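You operate a simulated robot arm through the tools that you are given. There is no shell and no other tool. Be economical: measure what you need, move in short steps, check, and stop when the job is done.

You are at the controls of a simulated two-armed robot. One attempt, no reset.

JOB
Hold the blue tote on the low shelf of the right rack steady with one hand, lift the oiler out of it with the other and set it down on the low shelf of the right rack. Set down upright: oiler.

It is judged by the outcome, as a careful person would: the job done as asked, and still so three seconds after it is handed in. It fails if anything else is knocked over, pushed out of place, dropped, spilled or broken.

ROBOT AND FRAMES
Two 7-joint arms with two-finger parallel grippers on one trunk, on a base that drives. Base frame: it is fixed to the floor where the robot stands at the start and does not move with it; the origin is under the middle of the robot, x ahead of it, y to its left, z up. Lengths are in mm, angles in degrees, forces in N, time in s.
The left shoulder is at the start at [30, 119, 935], the right one opposite. With the tool pointing down near the work surface each hand reaches from about 200 to 660 mm from the robot's upright axis, wherever it stands, measured 20 degrees to its own side. Places, roughly: low shelf of the right rack [700, -200, 700]. Payload 3.43 kg a hand.
Tool frame (each hand has its own): the origin (TCP) lies between the finger pads and is the grasp point; the fingertips stand 30 mm ahead of it; z points along the fingers, y is the line along which they close. Largest opening 94 mm; finger width 28, thickness 10; the body of the gripper, 50 by 96 mm, starts 55 mm behind the TCP.
Orientation is that of the tool frame in the base frame, as a unit quaternion [w, x, y, z]. With the fingers straight down and closing along the base's y, the tool's x points along the base's -x, its y along +y and its z along -z.

CONTROLS
- The arms move only by the tool servo_tool. It takes "left_plan", "right_plan" or both (then of equal length, played together; a hand with none holds still); each is a list of rows, each a list of 7 numbers: the turn, a rotation vector about the tool's x, y, z in units of 5 degrees (1.0 is 5 degrees), then the shift along the tool's x, y, z in units of 25 mm (1.0 is 25 mm), then the gripper command, from -1 (shut) to 1 (fully open), values between in proportion. In form: [[ax, ay, az, dx, dy, dz, jaw], ...]. A call has 1 to 10 rows; each row shifts and turns the commanded pose from where the row before left it, along the tool's axes as they then stand. A call with a number of a shift or a turn outside -1 to 1 is refused whole. A row lasts 0.2 s, in which the tool goes at most 50 mm and 8.6 degrees; a call with a longer step from one row to the next is refused whole, and so is a gripper value outside its range. A pose out of reach is approached as far as the arm can. The call stops where the force on the tool passes 40 N (or 10 N more than at its start, if that is more) or the arm is blocked; 0.2 s more then pass. The fingers move at their own pace (about 72 mm/s each) and stop on an object; they squeeze with about 40 N. The grip force told is the motor's: it shows also when the fingers shut on nothing. Time passes only in rows, and 0.2 s behind the last, so rows that do not move let the fingers close. It gives the time, the measured TCP pose, the force on the tool (base axes), the opening and the grip force at its end, in the units of the frame above (readings bear some noise), with the torque about the TCP (base axes, N m) and any sound that the robot's microphone picked up.
- Cameras (640 x 400 px; columns grow to the right, rows downward): "scene" is now at [30.2, -20, 1615.8]; the picture's right is [-0.26, -0.97, 0.00], its down [-0.82, 0.22, -0.52] and it looks along [0.51, -0.14, -0.85] (base axes); focal length 282 px, centre (320, 200). "left" rides on the left gripper at [76, -14, -102] in its tool frame; the picture's right is [0.18, 0.98, 0.00], its down [-0.75, 0.14, -0.64] and it looks along [-0.63, 0.12, 0.77] (tool axes); focal length 243 px, centre (320, 200). "right" rides on the right gripper at [76, 14, -102] in its tool frame; the picture's right is [-0.18, 0.98, 0.00], its down [-0.75, -0.14, -0.64] and it looks along [-0.63, -0.12, 0.77] (tool axes); focal length 243 px, centre (320, 200). There is no depth. A picture from a camera that has moved, and an enlarged one, comes with that camera's place and axes in the base frame and with its lens. The place of the scene camera against the robot may be out by one fixed shift of up to 18 mm in any direction.
- get_image(camera): a new picture of that camera. It takes no simulated time.
- lift_body(by): slides the trunk up (or, below 0, down) by that many mm; the arms and the scene camera ride with it, the base frame stays. It gives what a move gives, with no picture.
- drive_base(legs): drives the robot by 1 to 6 legs, each [ahead, turn to the left] in mm and degrees, along the robot's own axes; the way and the turn of a leg run together, so that a leg with both is an arc; at most 1500 mm and 180 degrees a leg. The arms and the cameras ride along, it lands a little off, and it stops where it bumps. It gives what a move gives.
- pan_tilt(pan, tilt): turns the head with the scene camera to pan (to the left, within 143 degrees either way) and tilt (down, from -29 to 69), counted from straight ahead of the robot. It gives what a move gives.
- enlarge(camera, box): a new picture of the part [left, top, right, bottom] of that camera's present view, enlarged. It takes no simulated time.
- close_job(): hands the job in; it is judged then, once.

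Work in short steps. Places have to be worked out from the pictures, the camera data and where the tool is seen: move nearer, look again, correct. Check each grasp and each placing, and mend what went wrong. You have 120 turns and 88 pictures in all, those below and enlarged ones among them. Open the grippers and draw the arms clear of the work before you hand the job in, unless the task says otherwise; then end with one line.

The tools are called after "Emit:" as name(argument=value, ...) on one line, values as JSON. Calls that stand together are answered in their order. servo_tool: Moves the arms, as the interface text tells. Its arguments: {"type":"object","properties":{"left_plan":{"type":"array","items":{"type":"array","items":{"type":"number"}}},"right_plan":{"type":"array","items":{"type":"array","items":{"type":"number"}}}},"required":[]} The other tools are called the same way: lift_body (by) slides the trunk up or down; drive_base (legs) drives the base; pan_tilt (pan, tilt) turns the head that bears the scene camera; get_image (camera) takes a picture; enlarge (camera, box) takes an enlarged picture of a part of a camera's view; close_job () hands the job in.

At the start:

```text
t: 0.0
left_ee_pos: [354.2, 75.0, 1022.6]
left_ee_rot: [0.0, 0.0, 1.0, 0.001]
left_wrist_force: [-0.5, -0.1, -0.2]
left_ft_torque: [0.01, -0.01, -0.03]
left_grip_width: 94.2
left_grasp_force: 0.0
right_ee_pos: [323.8, -166.1, 974.4]
right_ee_rot: [0.0, 0.0, 1.0, -0.001]
right_wrist_force: [-0.9, 0.6, 0.3]
right_ft_torque: [0.01, -0.03, 0.0]
right_grip_width: 93.9
right_grasp_force: 0.0
trunk travel left (down, up): [-200.0, 210.0]
robot x, y, heading: [-3.0, -2.7, -0.1]
head pan, tilt: [-15.2, 58.4]
```

scene: 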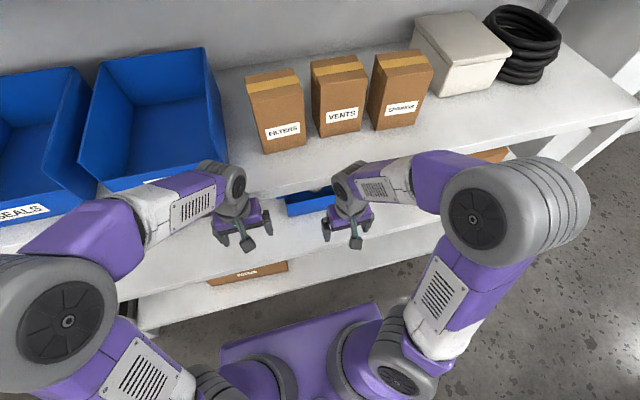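
right: 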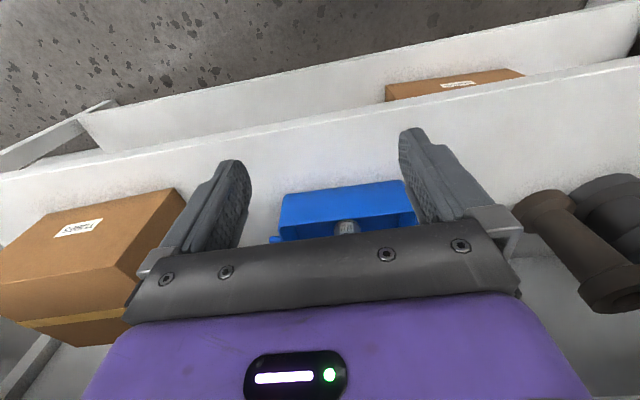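
left: 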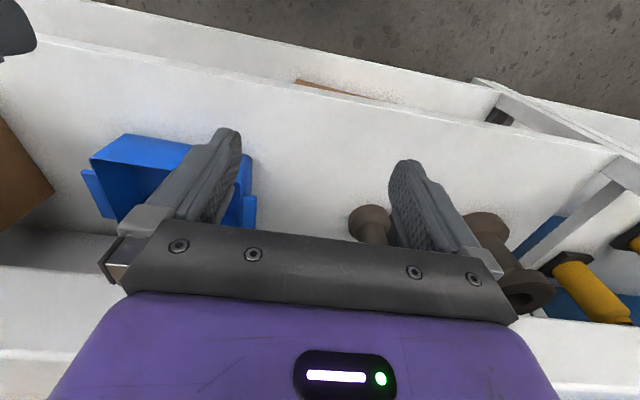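

The blue tote seems to sit near [550,-165,740] below the upper shelf's front edge. I'll look closer from the scene camera.

Emit:
enlarge(camera="scene", box=[180, 140, 460, 315])

Emit:
enlarge(camera="right", box=[200, 130, 480, 305])

```text
2.29 times, centred on (320, 228) of scene
camera zoom: at [30.2, -20.0, 1615.8], right [-0.26, -0.97, 0.0], down [-0.82, 0.22, -0.52], along [0.51, -0.14, -0.85], focal length 645 px, centre (320, 137)
```

zoom: 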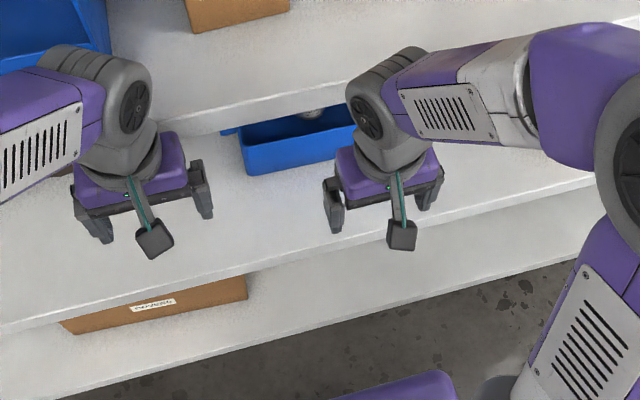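

```text
2.29 times, centred on (340, 218) of right
camera zoom: at [248.4, -151.6, 1076.7], right [0.18, 0.98, 0.0], down [0.75, -0.14, 0.64], along [0.63, -0.12, -0.77], focal length 555 px, centre (274, 160)
```

zoom: 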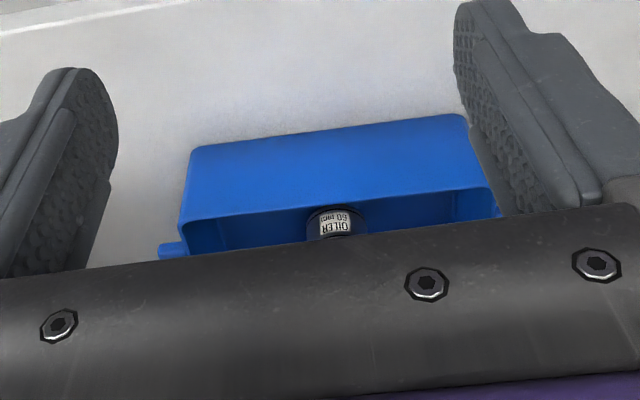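

The tote (side handles, oiler "60 mm" inside) may be partly under the upper shelf. I'll tilt the right hand forward to look at it more levelly.

Emit:
servo_tool(right_plan=[[0, -1, 0, 0.8, 0, 0, 1], [0, -1, 0, 0.8, 0, 0, 1], [0, -1, 0, 0.8, 0, 0, 1], [0, -1, 0, 0.8, 0, 0, 1], [0, -1, 0, 0.8, 0, 0, 1], [0, -1, 0, 0.8, 0, 0, 1], [0, -1, 0, 0.8, 0, 0, 1]])

Emit:
get_image(camera="right")

Emit:
get_image(camera="scene")

```text
t: 1.6
left_ee_pos: [355.1, 74.1, 1021.5]
left_ee_rot: [0.0, 0.0, 1.0, 0.0]
left_wrist_force: [0.2, 0.8, 0.2]
left_ft_torque: [0.01, 0.02, 0.01]
left_grip_width: 94.1
left_grasp_force: 0.0
right_ee_pos: [366.2, -155.5, 1026.2]
right_ee_rot: [0.301, -0.001, 0.954, -0.001]
right_wrist_force: [0.1, 0.4, 0.6]
right_ft_torque: [0.0, -0.01, 0.02]
right_grip_width: 94.0
right_grasp_force: 0.0
right hand out of reach, approached as far as the arm can: row 2, 3, 4, 5, 6, 7
trunk travel left (down, up): [-200.0, 210.0]
robot x, y, heading: [-4.2, 0.7, -0.1]
head pan, tilt: [-15.2, 58.4]
```

```text
82 pictures are left
camera right: at [247.1, -142.5, 1066.3], right [0.15, 0.98, 0.11], down [0.25, -0.14, 0.96], along [0.96, -0.12, -0.27], focal length 243 px, centre (320, 200)
```

right: 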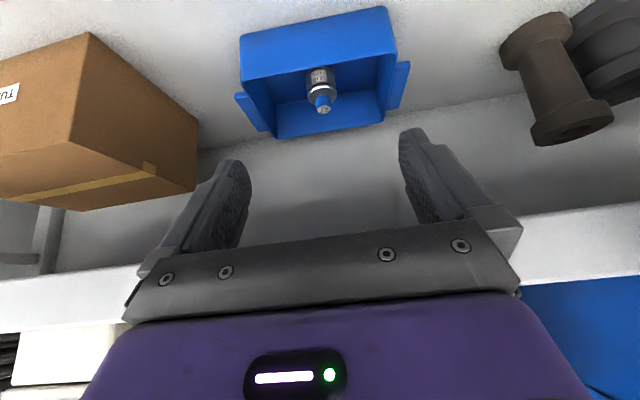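

```text
81 pictures are left
camera scene: at [30.4, -19.8, 1615.8], right [-0.26, -0.97, 0.0], down [-0.82, 0.22, -0.52], along [0.51, -0.14, -0.85], focal length 282 px, centre (320, 200)
```

scene: 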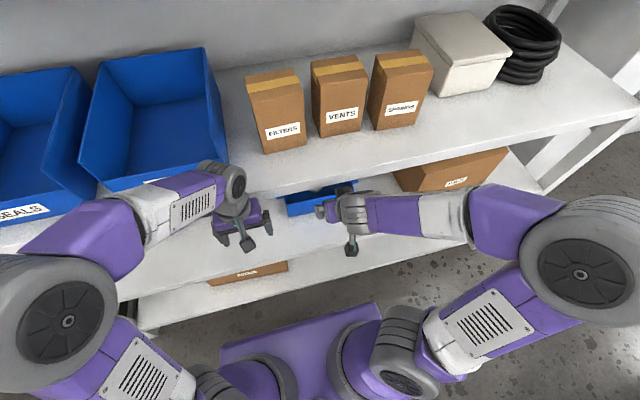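

Clear view: rack front near x≈410, upper board at z≈1050, tote inside on the low shelf. Zooming in on the tote and oiler.

Emit:
enlarge(camera="right", box=[200, 0, 440, 150])

Emit:
get_image(camera="left")

```text
2.67 times, centred on (320, 75) of right
camera zoom: at [247.1, -142.5, 1066.3], right [0.15, 0.98, 0.11], down [0.25, -0.14, 0.96], along [0.96, -0.12, -0.27], focal length 647 px, centre (320, 533)
```

zoom: 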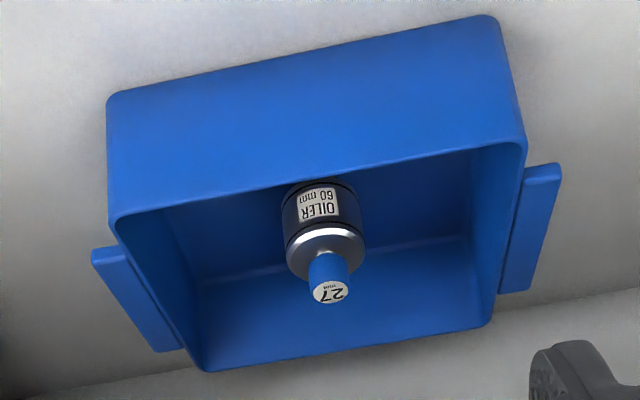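

```text
79 pictures are left
camera left: at [278.3, 62.0, 1124.7], right [-0.18, 0.98, 0.0], down [0.75, 0.14, 0.64], along [0.63, 0.12, -0.77], focal length 243 px, centre (320, 200)
```

left: 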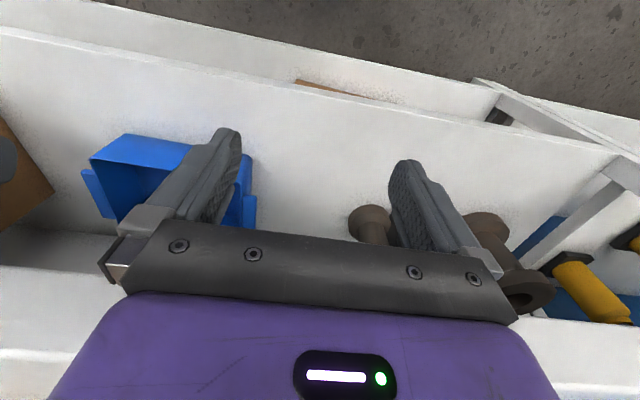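

Triangulating: tote rim z≈756, x 565–760, y −290…−38, shelf z≈657, oiler upright near [650,−166] with cap top ≈780. I'll tilt the left hand likewise, then lower the trunk so the forearms fit below the upper board.

Emit:
servo_tool(left_plan=[[0, -1, 0, 0, 0, 0, 1], [0, -1, 0, 0, 0, 0, 1], [0, -1, 0, 0, 0, 0, 1], [0, -1, 0, 0, 0, 0, 1], [0, -1, 0, 0, 0, 0, 1], [0, -1, 0, 0, 0, 0, 1], [0, -1, 0, 0, 0, 0, 1]])

Emit:
lift_body(by=-100)

Emit:
get_image(camera="left")

Emit:
get_image(camera="right")

Emit:
get_image(camera="scene")

```text
t: 3.2
left_ee_pos: [356.3, 74.3, 1023.1]
left_ee_rot: [0.301, 0.0, 0.954, -0.001]
left_wrist_force: [0.4, -0.7, -0.4]
left_ft_torque: [0.02, 0.02, 0.0]
left_grip_width: 94.1
left_grasp_force: 0.2
right_ee_pos: [367.0, -156.7, 1027.4]
right_ee_rot: [0.3, 0.0, 0.954, 0.0]
right_wrist_force: [0.2, -0.2, 0.3]
right_ft_torque: [-0.03, 0.0, -0.01]
right_grip_width: 94.2
right_grasp_force: 0.0
trunk travel left (down, up): [-200.0, 210.0]
robot x, y, heading: [-0.1, 0.2, -0.1]
head pan, tilt: [-15.2, 58.4]
```

```text
t: 4.5
left_ee_pos: [355.4, 74.9, 923.6]
left_ee_rot: [0.302, 0.0, 0.953, 0.0]
left_wrist_force: [-0.5, 0.9, 0.0]
left_ft_torque: [-0.03, 0.0, 0.02]
left_grip_width: 93.7
left_grasp_force: 0.1
right_ee_pos: [367.6, -156.2, 926.2]
right_ee_rot: [0.3, 0.0, 0.954, -0.001]
right_wrist_force: [-0.1, -0.1, -0.1]
right_ft_torque: [0.01, 0.01, 0.0]
right_grip_width: 94.1
right_grasp_force: 0.0
trunk travel left (down, up): [-100.0, 310.0]
robot x, y, heading: [-2.5, -0.0, 0.2]
head pan, tilt: [-15.2, 58.4]
```

```text
78 pictures are left
camera left: at [233.4, 61.4, 963.4], right [-0.15, 0.98, -0.11], down [0.25, 0.14, 0.96], along [0.96, 0.12, -0.27], focal length 243 px, centre (320, 200)
```

left: 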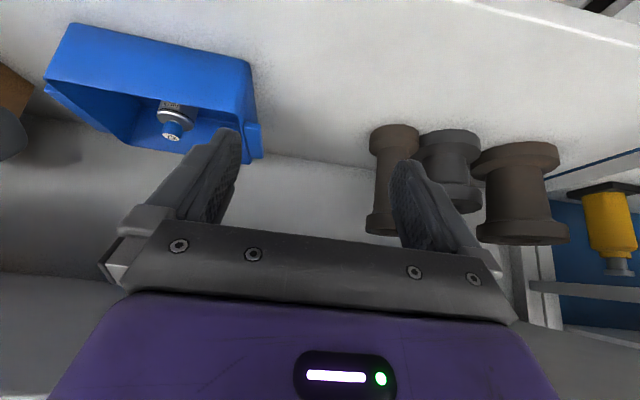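

```text
77 pictures are left
camera right: at [246.8, -142.8, 966.4], right [0.15, 0.98, 0.11], down [0.25, -0.14, 0.96], along [0.96, -0.12, -0.27], focal length 243 px, centre (320, 200)
```

right: 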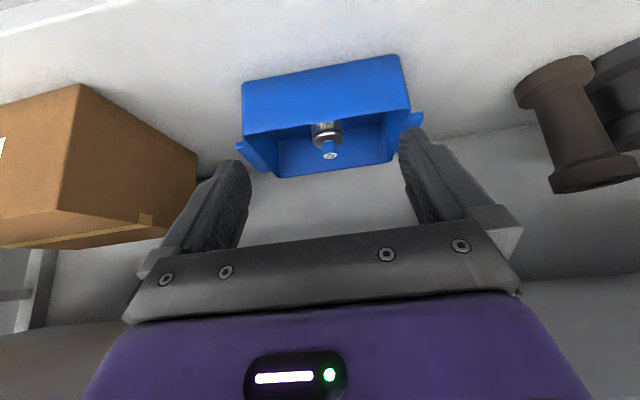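

```text
76 pictures are left
camera scene: at [30.1, -20.0, 1515.9], right [-0.26, -0.97, 0.0], down [-0.82, 0.22, -0.52], along [0.51, -0.14, -0.85], focal length 282 px, centre (320, 200)
```

scene: 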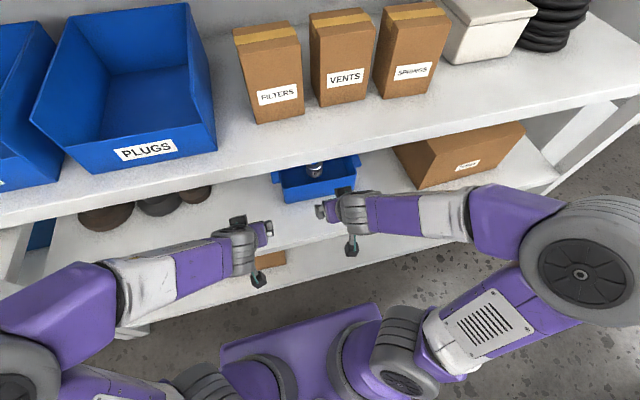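

Both hand cameras now see oiler and tote with a wide baseline. I'll enlarge both to triangulate.

Emit:
enlarge(camera="left", box=[30, 10, 270, 160])

Emit:
enlarge(camera="right", box=[210, 40, 450, 190])

```text
2.67 times, centred on (150, 85) of left
camera zoom: at [233.4, 61.4, 963.4], right [-0.15, 0.98, -0.11], down [0.25, 0.14, 0.96], along [0.96, 0.12, -0.27], focal length 647 px, centre (773, 507)
```

zoom: 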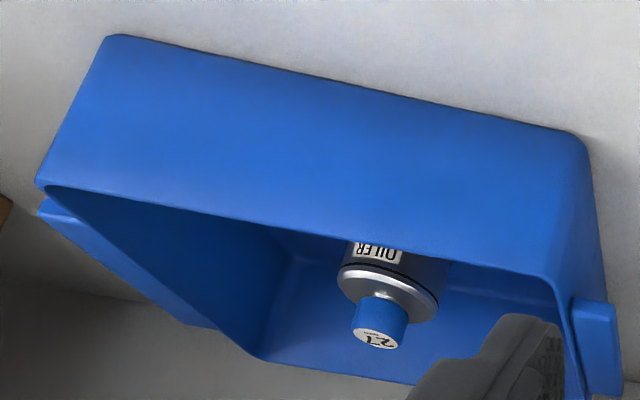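

```text
2.67 times, centred on (330, 115) of right
camera zoom: at [246.8, -142.8, 966.4], right [0.15, 0.98, 0.11], down [0.25, -0.14, 0.96], along [0.96, -0.12, -0.27], focal length 647 px, centre (293, 427)
```

zoom: 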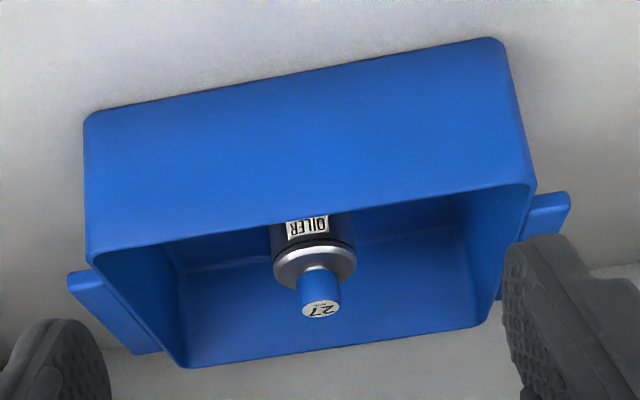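

Cap top ≈[668,−167,765], cap ~32 mm tall; rim z≈753; left handle spans y −35…−7 from x≈610. Plan: both hands tilted 35°, left pinches left wall+handle at [650,−22,748], right takes cap at [660,−167,764]. First lower both hands in front of the rack.

Emit:
servo_tool(left_plan=[[0, 0, 0, 0.53, -0.78, 0.75, 1], [0, 0, 0, 0.53, -0.78, 0.75, 1], [0, 0, 0, 0.53, -0.78, 0.75, 1], [0, 0, 0, 0.53, -0.78, 0.75, 1], [0, 0, 0, 0.53, -0.78, 0.75, 1]], right_plan=[[0, 0, 0, 0.53, -0.1, 0.75, 0.4], [0, 0, 0, 0.53, -0.1, 0.75, 0.4], [0, 0, 0, 0.53, -0.1, 0.75, 0.4], [0, 0, 0, 0.53, -0.1, 0.75, 0.4], [0, 0, 0, 0.53, -0.1, 0.75, 0.4]])

Emit:
get_image(camera="scene")

```text
t: 5.7
left_ee_pos: [356.9, -23.8, 806.9]
left_ee_rot: [0.301, 0.0, 0.954, 0.0]
left_wrist_force: [0.7, -0.3, 1.1]
left_ft_torque: [-0.02, -0.04, 0.0]
left_grip_width: 93.8
left_grasp_force: 0.0
right_ee_pos: [394.2, -167.4, 817.9]
right_ee_rot: [0.3, -0.001, 0.954, 0.002]
right_wrist_force: [-0.3, 0.8, -0.3]
right_ft_torque: [0.02, -0.01, -0.03]
right_grip_width: 65.8
right_grasp_force: 0.2
right hand out of reach, approached as far as the arm can: row 1, 2, 3, 4
trunk travel left (down, up): [-100.0, 310.0]
robot x, y, heading: [-1.7, 0.5, 0.1]
head pan, tilt: [-15.2, 58.4]
```

```text
73 pictures are left
camera scene: at [31.0, -20.8, 1515.7], right [-0.26, -0.97, 0.0], down [-0.82, 0.22, -0.52], along [0.51, -0.14, -0.85], focal length 282 px, centre (320, 200)
```

scene: 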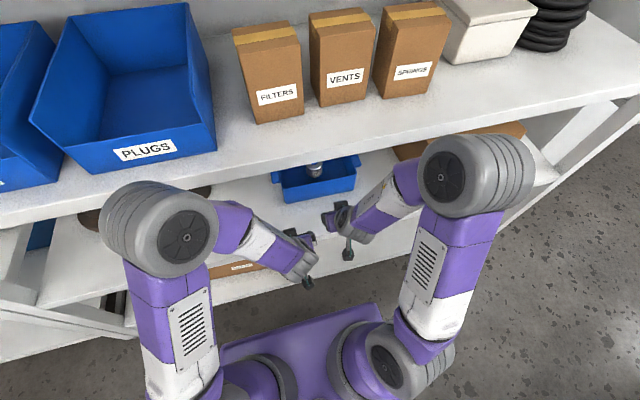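

Left and right hands are at z≈810 in front of the rack; elbows rise outward but are before the upper board. I'll advance both hands to x≈520 and look.

Emit:
servo_tool(left_plan=[[0, 0, 0, -0.89, 0, 0.62, 1], [0, 0, 0, -0.89, 0, 0.62, 1], [0, 0, 0, -0.89, 0, 0.62, 1], [0, 0, 0, -0.89, 0, 0.62, 1], [0, 0, 0, -0.89, 0, 0.62, 1], [0, 0, 0, -0.89, 0, 0.62, 1]], right_plan=[[0, 0, 0, -0.66, 0, 0.52, 0.4], [0, 0, 0, -0.66, 0, 0.52, 0.4], [0, 0, 0, -0.66, 0, 0.52, 0.4], [0, 0, 0, -0.66, 0, 0.52, 0.4], [0, 0, 0, -0.66, 0, 0.52, 0.4], [0, 0, 0, -0.66, 0, 0.52, 0.4]])

Emit:
get_image(camera="scene")

Emit:
get_image(camera="left")

Emit:
get_image(camera="right")

```text
t: 7.1
left_ee_pos: [518.3, -22.2, 806.4]
left_ee_rot: [0.3, 0.0, 0.954, 0.0]
left_wrist_force: [-0.1, -0.5, 0.3]
left_ft_torque: [-0.02, -0.02, 0.01]
left_grip_width: 93.9
left_grasp_force: 0.0
right_ee_pos: [520.5, -167.8, 811.4]
right_ee_rot: [0.299, 0.0, 0.954, 0.0]
right_wrist_force: [0.2, -0.6, 0.2]
right_ft_torque: [-0.01, -0.01, 0.0]
right_grip_width: 65.8
right_grasp_force: 0.0
trunk travel left (down, up): [-100.0, 310.0]
robot x, y, heading: [0.3, -1.6, -0.1]
head pan, tilt: [-15.2, 58.4]
```

```text
72 pictures are left
camera scene: at [30.9, -20.0, 1515.7], right [-0.26, -0.97, 0.0], down [-0.82, 0.22, -0.52], along [0.51, -0.14, -0.85], focal length 282 px, centre (320, 200)
```

scene: 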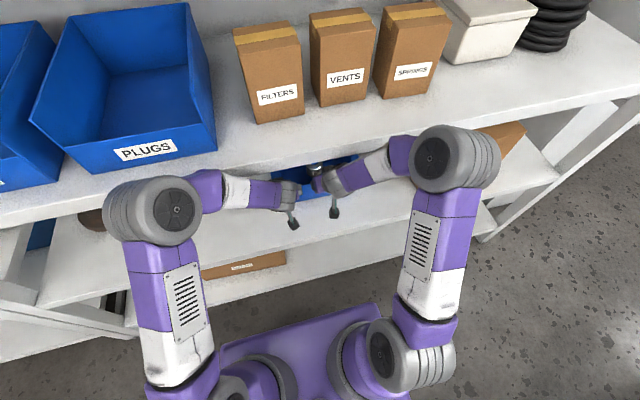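

```text
71 pictures are left
camera left: at [396.3, -36.2, 847.2], right [-0.15, 0.98, -0.11], down [0.25, 0.14, 0.96], along [0.96, 0.12, -0.27], focal length 243 px, centre (320, 200)
```

left: 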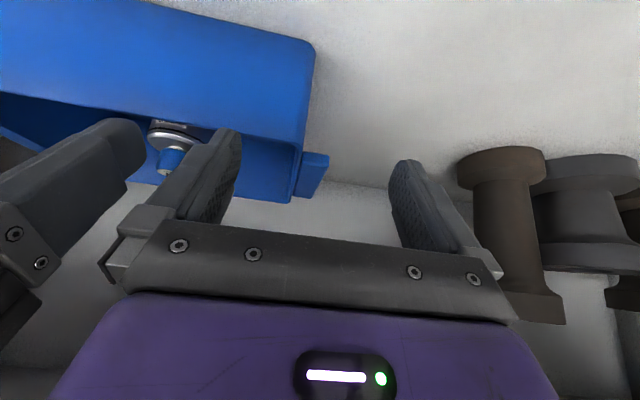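

```text
70 pictures are left
camera right: at [399.2, -154.5, 851.8], right [0.15, 0.98, 0.11], down [0.25, -0.14, 0.96], along [0.96, -0.12, -0.27], focal length 243 px, centre (320, 200)
```

right: 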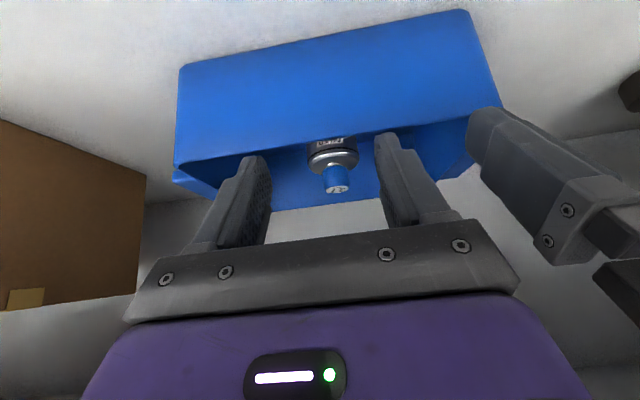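

Elbows are above the upper board's level and I want more margin for the forearms, so I'll lower the trunk 90 mm (hands go to z≈718, still in front of the tote) and then raise the hands again.

Emit:
lift_body(by=-85)

Emit:
servo_tool(left_plan=[[0, 0, 0, -0.4, 0, -0.57, 1], [0, 0, 0, -0.4, 0, -0.57, 1], [0, 0, 0, -0.4, 0, -0.57, 1], [0, 0, 0, -0.4, 0, -0.57, 1], [0, 0, 0, -0.4, 0, -0.57, 1]], right_plan=[[0, 0, 0, -0.4, 0, -0.57, 0.4], [0, 0, 0, -0.4, 0, -0.57, 0.4], [0, 0, 0, -0.4, 0, -0.57, 0.4], [0, 0, 0, -0.4, 0, -0.57, 0.4], [0, 0, 0, -0.4, 0, -0.57, 0.4]])

Emit:
get_image(camera="scene")

```text
t: 8.3
left_ee_pos: [517.8, -23.2, 722.9]
left_ee_rot: [0.3, 0.0, 0.954, 0.0]
left_wrist_force: [0.5, 0.8, 1.1]
left_ft_torque: [-0.02, 0.01, -0.01]
left_grip_width: 94.3
left_grasp_force: 0.1
right_ee_pos: [519.0, -167.2, 726.9]
right_ee_rot: [0.3, 0.0, 0.954, 0.0]
right_wrist_force: [-0.2, 0.1, 0.4]
right_ft_torque: [-0.01, 0.02, -0.02]
right_grip_width: 65.7
right_grasp_force: 0.0
trunk travel left (down, up): [-15.0, 395.0]
robot x, y, heading: [0.4, 1.8, 0.1]
head pan, tilt: [-15.2, 58.4]
```

```text
t: 9.5
left_ee_pos: [518.2, -22.4, 809.3]
left_ee_rot: [0.3, 0.001, 0.954, 0.0]
left_wrist_force: [-0.5, -0.2, 0.4]
left_ft_torque: [0.03, -0.01, -0.02]
left_grip_width: 94.3
left_grasp_force: 0.1
right_ee_pos: [519.3, -166.1, 814.3]
right_ee_rot: [0.3, -0.001, 0.954, 0.0]
right_wrist_force: [0.4, -1.3, 0.0]
right_ft_torque: [0.01, 0.0, -0.03]
right_grip_width: 65.9
right_grasp_force: 0.0
trunk travel left (down, up): [-15.0, 395.0]
robot x, y, heading: [0.1, 1.5, 0.0]
head pan, tilt: [-15.2, 58.4]
```

```text
69 pictures are left
camera scene: at [29.9, -20.0, 1430.8], right [-0.26, -0.97, 0.0], down [-0.82, 0.22, -0.52], along [0.51, -0.14, -0.85], focal length 282 px, centre (320, 200)
```

scene: 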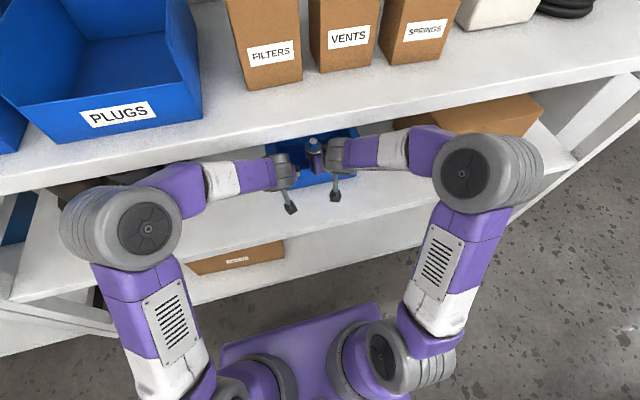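

Elbows are now out to the side and lower. Advance the left hand to x≈650 above the tote's left wall, still at z≈810.

Emit:
servo_tool(left_plan=[[0, 0, 0, -0.86, 0, 0.61, 1], [0, 0, 0, -0.86, 0, 0.61, 1], [0, 0, 0, -0.86, 0, 0.61, 1], [0, 0, 0, -0.86, 0, 0.61, 1], [0, 0, 0, -0.86, 0, 0.61, 1]])

Emit:
get_image(camera="scene")

Emit:
get_image(camera="left")

Emit:
get_image(camera="right")

```text
t: 10.9
left_ee_pos: [579.4, -36.8, 791.9]
left_ee_rot: [0.279, 0.028, 0.96, 0.005]
left_wrist_force: [-6.9, 5.7, 29.8]
left_ft_torque: [-1.26, 0.05, -0.46]
left_grip_width: 89.8
left_grasp_force: 0.1
right_ee_pos: [474.1, -164.6, 822.9]
right_ee_rot: [0.307, 0.0, 0.952, -0.002]
right_wrist_force: [0.1, -0.5, -0.1]
right_ft_torque: [0.04, 0.02, -0.01]
right_grip_width: 65.7
right_grasp_force: 0.1
trunk travel left (down, up): [-15.0, 395.0]
robot x, y, heading: [-36.2, -0.6, 0.1]
head pan, tilt: [-15.2, 58.4]
stopped in row 5 (left hand): the arm was blocked; the commanded pose is now the measured one
```

```text
68 pictures are left
camera scene: at [-24.6, -13.7, 1431.9], right [-0.26, -0.97, 0.0], down [-0.81, 0.22, -0.54], along [0.52, -0.14, -0.84], focal length 282 px, centre (320, 200)
```

scene: 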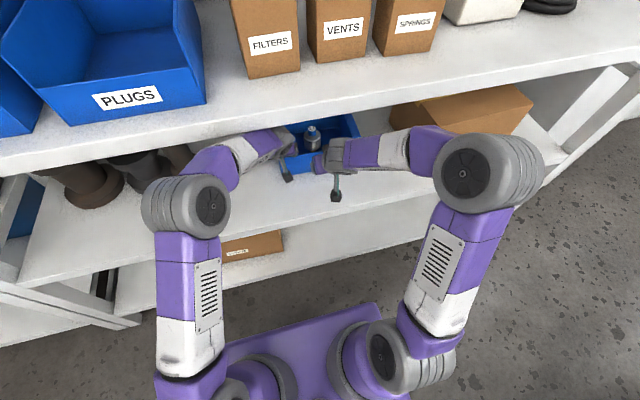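

```text
67 pictures are left
camera left: at [459.2, -44.7, 837.3], right [-0.11, 0.99, -0.07], down [0.3, 0.1, 0.95], along [0.95, 0.08, -0.31], focal length 243 px, centre (320, 200)
```

left: 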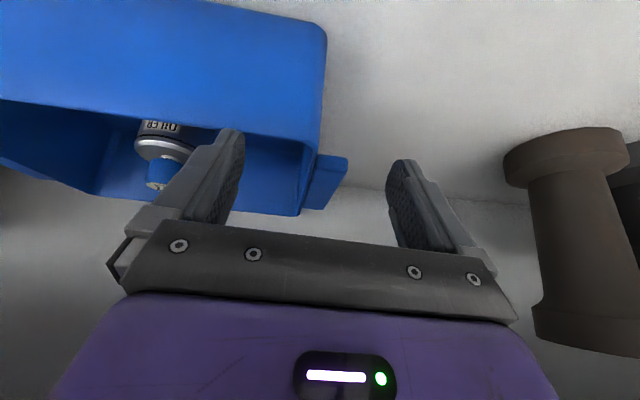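

```text
66 pictures are left
camera right: at [353.5, -151.1, 861.6], right [0.15, 0.98, 0.1], down [0.24, -0.14, 0.96], along [0.96, -0.12, -0.25], focal length 243 px, centre (320, 200)
```

right: 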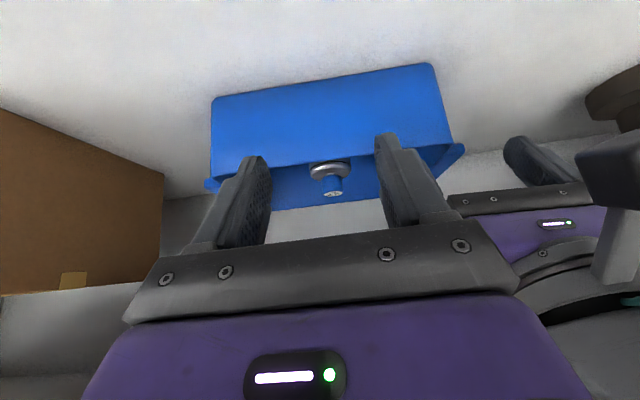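

The left forearm caught the upper board and pushed the base back a bit. Back the left hand off down and out right away.

Emit:
servo_tool(left_plan=[[0, 0, 0, 0.72, 0, 0, 1], [0, 0, 0, 0.72, 0, 0, 1], [0, 0, 0, 0.72, 0, 0, 1], [0, 0, 0, 0.72, 0, 0, 1]])

Emit:
get_image(camera="scene")

```text
t: 11.2
left_ee_pos: [579.8, -37.6, 790.6]
left_ee_rot: [0.28, 0.025, 0.96, 0.002]
left_wrist_force: [-12.0, 7.5, 29.6]
left_ft_torque: [-1.2, 0.21, -0.74]
left_grip_width: 90.2
left_grasp_force: 0.1
right_ee_pos: [476.6, -166.7, 822.2]
right_ee_rot: [0.305, 0.0, 0.952, -0.002]
right_wrist_force: [-0.5, 0.6, 0.3]
right_ft_torque: [0.02, -0.03, 0.0]
right_grip_width: 66.0
right_grasp_force: 0.0
trunk travel left (down, up): [-15.0, 395.0]
robot x, y, heading: [-34.2, -1.4, 0.2]
head pan, tilt: [-15.2, 58.4]
stopped in row 1 (left hand): the force on the tool passed its limit at 71 N (the readings are from after the stop); the commanded pose is now the measured one
```

```text
65 pictures are left
camera scene: at [-19.6, -13.6, 1431.7], right [-0.26, -0.97, 0.0], down [-0.82, 0.22, -0.53], along [0.52, -0.14, -0.85], focal length 282 px, centre (320, 200)
```

scene: 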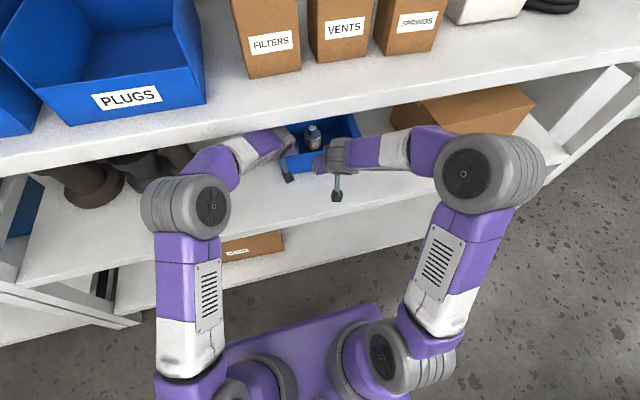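

The left inner fingertip is likely pressing on the tote's front rim (30 N up, 42 mm to its right). Let me look closely before moving.

Emit:
enlarge(camera="scene", box=[130, 90, 370, 240])

Emit:
enlarge(camera="left", box=[80, 60, 400, 260])

```text
2.67 times, centred on (250, 165) of scene
camera zoom: at [-19.6, -13.6, 1431.7], right [-0.26, -0.97, 0.0], down [-0.82, 0.22, -0.53], along [0.52, -0.14, -0.85], focal length 752 px, centre (507, 293)
```

zoom: 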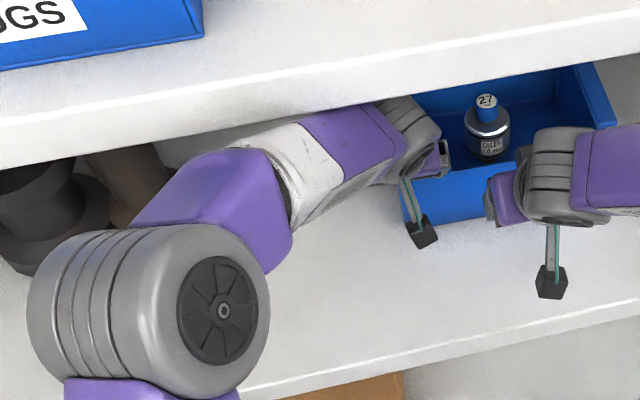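

```text
2.00 times, centred on (240, 160) of left
camera zoom: at [459.6, -45.2, 836.0], right [-0.11, 0.99, -0.08], down [0.3, 0.11, 0.95], along [0.95, 0.08, -0.31], focal length 485 px, centre (480, 280)
```

zoom: 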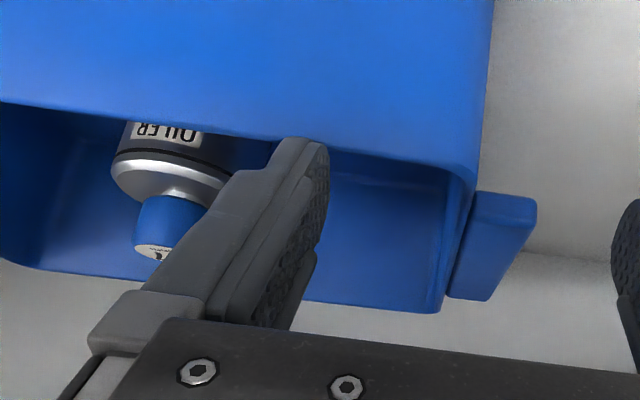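

The tip is on the front rim, so retracting straight back along the fingers (up and out) frees it.

Emit:
servo_tool(left_plan=[[0, 0, 0, 0, 0, -0.8, 1], [0, 0, 0, 0, 0, -0.8, 1], [0, 0, 0, 0.3, 0, -0.5, 1]])

Emit:
get_image(camera="scene")

Emit:
get_image(camera="left")

```text
t: 11.5
left_ee_pos: [580.5, -38.0, 790.0]
left_ee_rot: [0.279, 0.024, 0.96, 0.0]
left_wrist_force: [-7.4, 7.2, 28.0]
left_ft_torque: [-1.15, 0.08, -0.4]
left_grip_width: 89.9
left_grasp_force: 0.1
right_ee_pos: [477.5, -166.4, 819.4]
right_ee_rot: [0.304, 0.0, 0.953, -0.002]
right_wrist_force: [0.4, -1.2, 0.2]
right_ft_torque: [-0.03, 0.01, 0.0]
right_grip_width: 65.9
right_grasp_force: 0.1
trunk travel left (down, up): [-15.0, 395.0]
robot x, y, heading: [-33.0, 4.7, 0.4]
head pan, tilt: [-15.2, 58.4]
stopped in row 1 (left hand): the force on the tool passed its limit at 68 N (the readings are from after the stop); the commanded pose is now the measured one
```

```text
62 pictures are left
camera scene: at [-16.5, -13.7, 1431.2], right [-0.26, -0.97, 0.0], down [-0.82, 0.22, -0.53], along [0.51, -0.14, -0.85], focal length 282 px, centre (320, 200)
```

scene: 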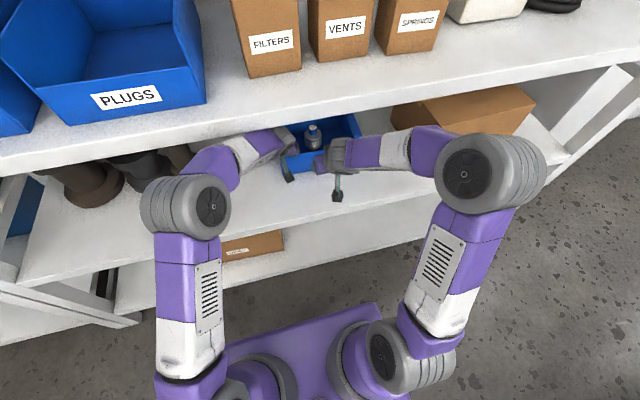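

```text
61 pictures are left
camera left: at [459.2, -45.6, 835.7], right [-0.11, 0.99, -0.09], down [0.3, 0.12, 0.95], along [0.95, 0.08, -0.31], focal length 243 px, centre (320, 200)
```

left: 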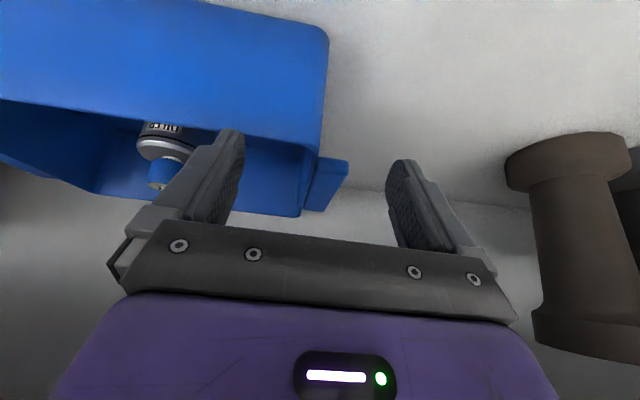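

The hand appears wedged between board (above) and rim (below). Pitching the fingers up in small steps lowers the wrist and lifts the tip, freeing both.

Emit:
servo_tool(left_plan=[[0, -0.2, 0, 0, 0, 0, 1], [0, -0.3, 0, 0, 0, 0, 1], [0, -0.3, 0, 0.05, 0, -0.05, 1], [0, -0.3, 0, 0.1, 0, -0.1, 1], [0, -0.3, 0, 0.1, 0, -0.1, 1], [0, -0.3, 0, 0.1, 0, -0.1, 1]])

```text
t: 12.9
left_ee_pos: [573.6, -40.0, 784.5]
left_ee_rot: [0.344, 0.026, 0.939, -0.001]
left_wrist_force: [-0.6, 0.1, 0.4]
left_ft_torque: [0.01, 0.02, -0.02]
left_grip_width: 94.0
left_grasp_force: 0.0
right_ee_pos: [484.6, -171.0, 814.5]
right_ee_rot: [0.3, 0.001, 0.954, -0.001]
right_wrist_force: [-0.9, -0.5, -0.1]
right_ft_torque: [0.01, 0.05, 0.01]
right_grip_width: 66.0
right_grasp_force: 0.0
trunk travel left (down, up): [-15.0, 395.0]
robot x, y, heading: [-35.8, 0.3, 0.1]
head pan, tilt: [-15.2, 58.4]
```

Freed, forces zero. I'll withdraw the left hand, and tilt both hands to about 55° (flatter, lower wrists).

Emit:
servo_tool(left_plan=[[0, -0.6, 0, 0.2, 0, -0.6, 1], [0, -0.6, 0, 0.4, 0, -0.7, 1], [0, -0.6, 0, 0.5, 0, -0.7, 1], [0, -0.6, 0, 0.5, 0, -0.7, 1], [0, -0.6, 0, 0.5, 0, -0.7, 1]], right_plan=[[0, -0.8, 0, 0, 0, 0, 0.4], [0, -0.8, 0, 0, 0, 0, 0.4], [0, -0.8, 0, 0, 0, 0, 0.4], [0, -0.8, 0, 0, 0, 0, 0.4], [0, -0.8, 0, 0, 0, 0, 0.4]])

Emit:
get_image(camera="scene")

Emit:
get_image(camera="right")

Emit:
get_image(camera="left")

```text
t: 14.1
left_ee_pos: [476.9, -35.1, 806.3]
left_ee_rot: [0.466, 0.024, 0.885, -0.004]
left_wrist_force: [-0.3, -0.3, -0.1]
left_ft_torque: [-0.02, 0.03, -0.01]
left_grip_width: 93.9
left_grasp_force: 0.1
right_ee_pos: [484.2, -169.8, 813.7]
right_ee_rot: [0.462, 0.001, 0.887, -0.001]
right_wrist_force: [-0.3, 0.3, -0.5]
right_ft_torque: [0.02, -0.03, -0.04]
right_grip_width: 65.7
right_grasp_force: 0.0
trunk travel left (down, up): [-15.0, 395.0]
robot x, y, heading: [-37.1, 0.2, 0.4]
head pan, tilt: [-15.2, 58.4]
```

```text
60 pictures are left
camera scene: at [-5.2, -18.9, 1430.8], right [-0.26, -0.97, 0.0], down [-0.82, 0.22, -0.52], along [0.51, -0.14, -0.85], focal length 282 px, centre (320, 200)
```

scene: 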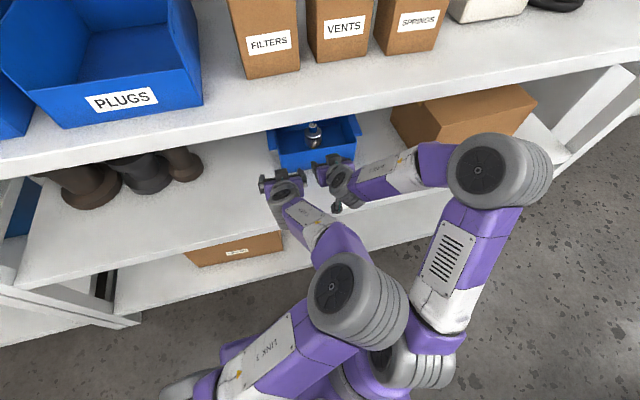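

```text
59 pictures are left
camera right: at [357.1, -155.7, 810.6], right [0.11, 0.98, 0.15], down [-0.09, -0.14, 0.99], along [0.99, -0.12, 0.08], focal length 243 px, centre (320, 200)
```

right: 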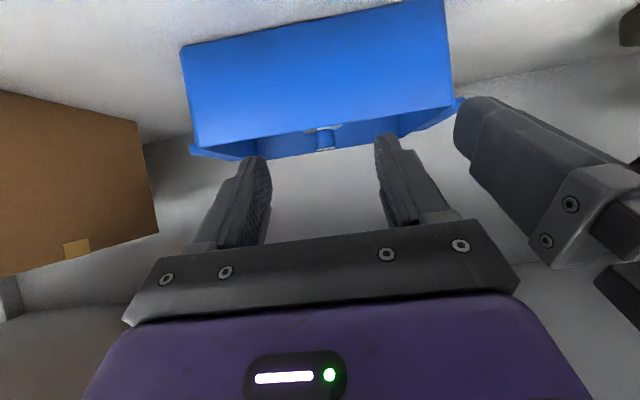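

```text
58 pictures are left
camera left: at [347.3, -41.6, 801.8], right [-0.06, 0.99, -0.14], down [-0.1, 0.13, 0.99], along [0.99, 0.07, 0.09], focal length 243 px, centre (320, 200)
```

left: 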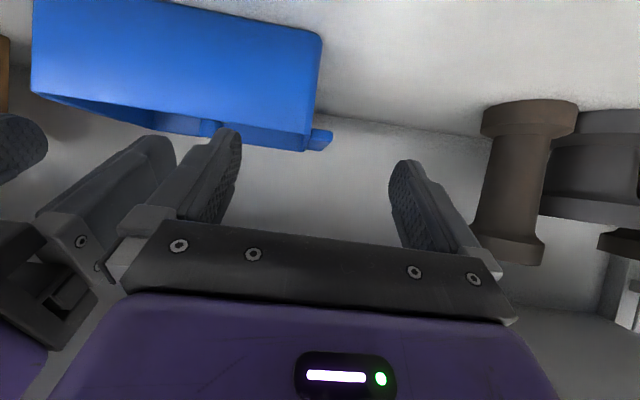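

The left elbow flipped inward since the left hand works far right of its shoulder. I'll back out straight, fix the arm in free space, then re-approach with the robot shifted ~95 mm to the right so both hands sit naturally.

Emit:
drive_base(legs=[[-250, 0]])

Emit:
get_image(camera="scene")

```text
t: 15.9
left_ee_pos: [228.1, -32.4, 806.7]
left_ee_rot: [0.465, 0.021, 0.885, -0.002]
left_wrist_force: [0.2, 1.2, 0.7]
left_ft_torque: [-0.01, 0.01, 0.02]
left_grip_width: 94.1
left_grasp_force: 0.1
right_ee_pos: [237.1, -166.9, 814.2]
right_ee_rot: [0.461, -0.003, 0.887, 0.001]
right_wrist_force: [0.7, -0.6, 0.3]
right_ft_torque: [-0.01, -0.03, 0.02]
right_grip_width: 65.9
right_grasp_force: 0.0
trunk travel left (down, up): [-15.0, 395.0]
robot x, y, heading: [-285.7, -3.0, 0.3]
head pan, tilt: [-15.2, 58.4]
```

```text
57 pictures are left
camera scene: at [-253.0, -20.0, 1430.8], right [-0.25, -0.97, 0.0], down [-0.82, 0.21, -0.52], along [0.51, -0.13, -0.85], focal length 282 px, centre (320, 200)
```

scene: 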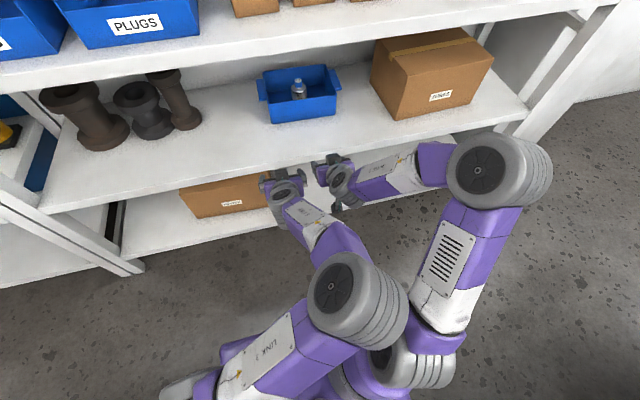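

Clear of the rack. Now move the left hand ~110 mm left to see whether its elbow swings back out.

Emit:
servo_tool(left_plan=[[0, 0, 0, 0, 0.9, 0, 1], [0, 0, 0, 0, 0.9, 0, 1], [0, 0, 0, 0, 0.9, 0, 1], [0, 0, 0, 0, 0.9, 0, 1], [0, 0, 0, 0, 0.9, 0, 1]])

Emit:
get_image(camera="scene")

```text
t: 17.1
left_ee_pos: [234.0, 79.2, 808.5]
left_ee_rot: [0.465, 0.022, 0.885, -0.003]
left_wrist_force: [0.3, 0.6, 0.2]
left_ft_torque: [-0.05, 0.01, 0.0]
left_grip_width: 94.2
left_grasp_force: 0.0
right_ee_pos: [236.5, -168.0, 813.8]
right_ee_rot: [0.461, -0.003, 0.887, 0.001]
right_wrist_force: [1.1, 0.5, -0.2]
right_ft_torque: [0.02, 0.02, 0.0]
right_grip_width: 65.6
right_grasp_force: 0.0
trunk travel left (down, up): [-15.0, 395.0]
robot x, y, heading: [-281.8, 1.5, 0.6]
head pan, tilt: [-15.2, 58.4]
```

```text
56 pictures are left
camera scene: at [-252.4, -19.7, 1430.8], right [-0.25, -0.97, 0.0], down [-0.82, 0.21, -0.52], along [0.51, -0.13, -0.85], focal length 282 px, centre (320, 200)
```

scene: 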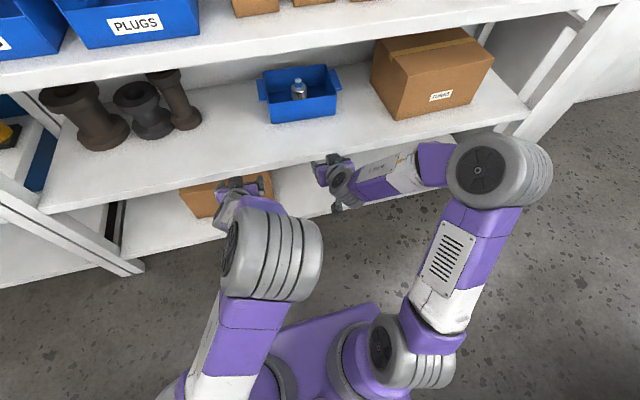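

Elbow is still inward. I'll swing the hand further left with a yaw toward the right to coax the elbow outward.

Emit:
servo_tool(left_plan=[[0.82, 0, 0.57, 0, 0.8, 0, 1], [0.82, 0, 0.57, 0, 0.8, 0, 1], [0.82, 0, 0.57, 0, 0.8, 0, 1], [0.82, 0, 0.57, 0, 0.8, 0, 1], [0.82, 0, 0.57, 0, 0.8, 0, 1], [0.82, 0, 0.57, 0, 0.8, 0, 1], [0.82, 0, 0.57, 0, 0.8, 0, 1]])

Emit:
get_image(camera="scene")

```text
t: 18.7
left_ee_pos: [276.5, 213.6, 809.4]
left_ee_rot: [0.439, 0.286, 0.84, -0.142]
left_wrist_force: [-0.7, 0.0, 0.7]
left_ft_torque: [-0.01, 0.0, -0.02]
left_grip_width: 94.1
left_grasp_force: 0.0
right_ee_pos: [237.7, -166.3, 814.4]
right_ee_rot: [0.461, -0.003, 0.887, 0.001]
right_wrist_force: [-0.1, -0.6, -0.3]
right_ft_torque: [0.01, 0.0, 0.01]
right_grip_width: 65.8
right_grasp_force: 0.0
trunk travel left (down, up): [-15.0, 395.0]
robot x, y, heading: [-287.3, -1.5, 0.7]
head pan, tilt: [-15.2, 58.4]
```

```text
55 pictures are left
camera scene: at [-252.3, -19.8, 1430.8], right [-0.25, -0.97, 0.0], down [-0.82, 0.21, -0.52], along [0.51, -0.13, -0.85], focal length 282 px, centre (320, 200)
```

scene: 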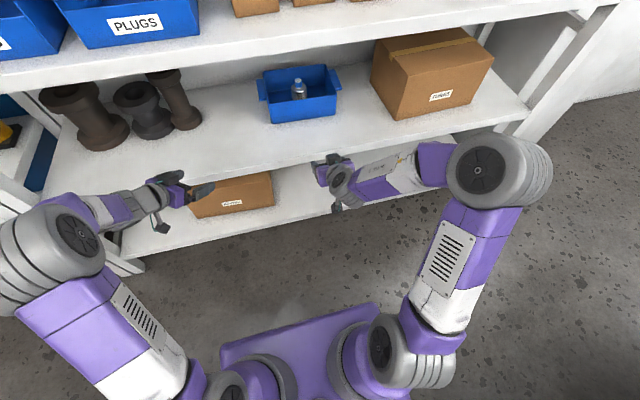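

Elbow is outward now. Partly undo the yaw while bringing the hand back toward y≈100, then check.

Emit:
servo_tool(left_plan=[[-0.82, 0, -0.57, 0, -0.7, 0.2, 1], [-0.82, 0, -0.57, 0, -0.7, 0.2, 1], [-0.82, 0, -0.57, 0, -0.7, 0.2, 1], [-0.82, 0, -0.57, 0, -0.7, 0.2, 1], [-0.82, 0, -0.57, 0, -0.7, 0.2, 1], [-0.82, 0, -0.57, 0, -0.7, 0.2, 1]])

Emit:
get_image(camera="scene")

```text
t: 20.1
left_ee_pos: [255.0, 107.0, 789.7]
left_ee_rot: [0.464, 0.06, 0.883, -0.022]
left_wrist_force: [-1.2, 0.1, 0.3]
left_ft_torque: [0.01, 0.0, -0.01]
left_grip_width: 93.9
left_grasp_force: 0.1
right_ee_pos: [237.9, -169.3, 814.0]
right_ee_rot: [0.461, -0.002, 0.887, 0.001]
right_wrist_force: [-0.7, 0.9, -0.6]
right_ft_torque: [0.02, -0.04, 0.01]
right_grip_width: 65.7
right_grasp_force: 0.1
trunk travel left (down, up): [-15.0, 395.0]
robot x, y, heading: [-284.7, 0.6, 0.6]
head pan, tilt: [-15.2, 58.4]
```

```text
54 pictures are left
camera scene: at [-252.5, -20.5, 1430.8], right [-0.25, -0.97, 0.0], down [-0.82, 0.22, -0.52], along [0.51, -0.13, -0.85], focal length 282 px, centre (320, 200)
```

scene: 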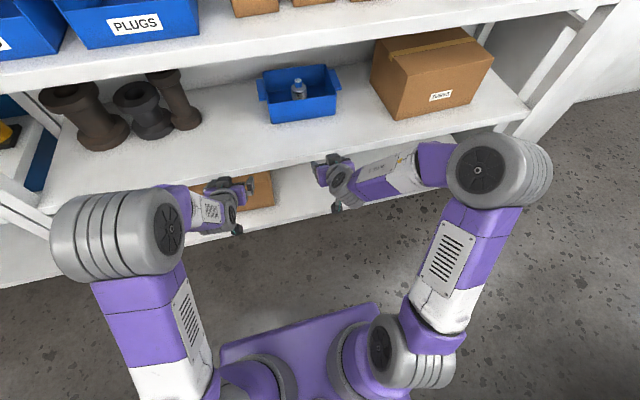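

Good. Now drive: turn right 25°, ahead 226, turn back left 25° — ending about x −80, y −95 — with hands staying in front of the tote.

Emit:
drive_base(legs=[[0, -25.5], [226, 0], [0, 25]])

Emit:
get_image(camera="scene")

```text
t: 24.4
left_ee_pos: [459.0, 11.5, 789.8]
left_ee_rot: [0.464, 0.061, 0.884, -0.023]
left_wrist_force: [0.0, 0.4, 0.0]
left_ft_torque: [-0.02, -0.03, -0.01]
left_grip_width: 94.0
left_grasp_force: 0.1
right_ee_pos: [441.8, -263.0, 813.8]
right_ee_rot: [0.461, -0.001, 0.887, -0.001]
right_wrist_force: [-0.6, -0.8, -0.6]
right_ft_torque: [-0.01, -0.01, -0.01]
right_grip_width: 65.9
right_grasp_force: 0.0
trunk travel left (down, up): [-15.0, 395.0]
robot x, y, heading: [-79.9, -97.9, 0.6]
head pan, tilt: [-15.2, 58.4]
```

```text
53 pictures are left
camera scene: at [-47.5, -115.3, 1430.8], right [-0.25, -0.97, 0.0], down [-0.82, 0.22, -0.52], along [0.51, -0.13, -0.85], focal length 282 px, centre (320, 200)
```

scene: 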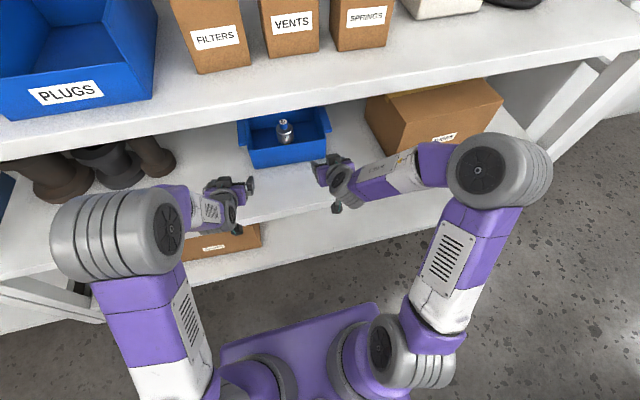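

Base landed well and nothing was disturbed. I'll re-measure the tote and oiler with both hand cameras.

Emit:
enlarge(camera="left", box=[0, 0, 400, 250])

Emit:
enlarge(camera="right", box=[160, 0, 560, 250])

Emit:
enlarge(camera="scene", box=[180, 80, 400, 217])

```text
1.60 times, centred on (200, 125) of left
camera zoom: at [330.0, 15.0, 785.8], right [0.02, 0.99, -0.14], down [-0.08, 0.14, 0.99], along [1.0, -0.01, 0.08], focal length 388 px, centre (512, 320)
```

zoom: 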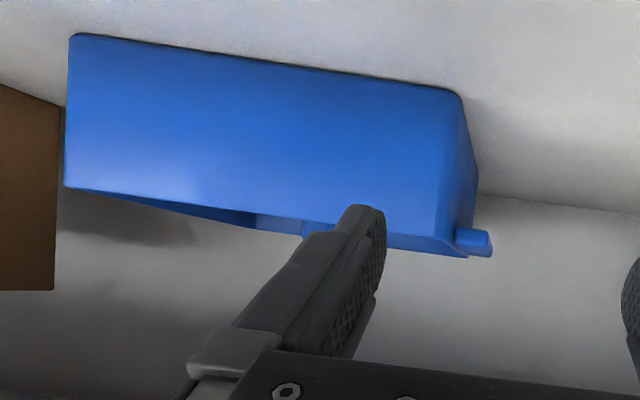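

```text
1.60 times, centred on (360, 125) of right
camera zoom: at [315.4, -250.3, 810.4], right [0.1, 0.98, 0.15], down [-0.09, -0.14, 0.99], along [0.99, -0.11, 0.08], focal length 388 px, centre (256, 320)
```

zoom: 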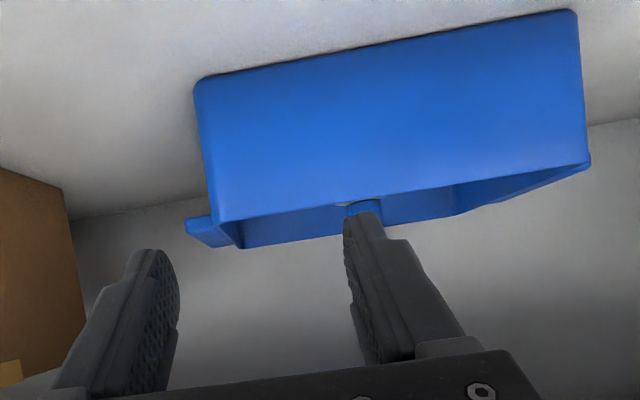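

```text
2.91 times, centred on (290, 148) of scene
camera zoom: at [-47.5, -115.3, 1430.8], right [-0.25, -0.97, 0.0], down [-0.82, 0.22, -0.52], along [0.51, -0.13, -0.85], focal length 821 px, centre (407, 350)
```

zoom: 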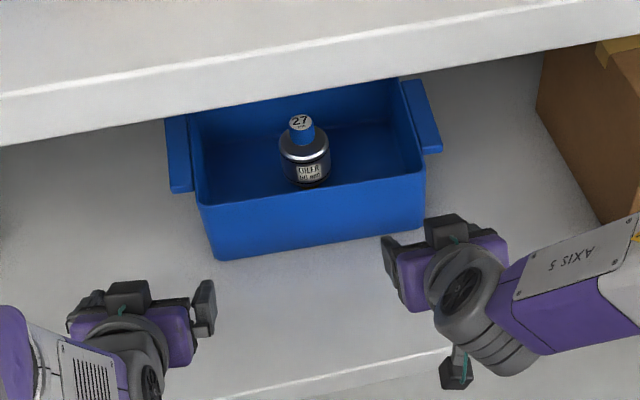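

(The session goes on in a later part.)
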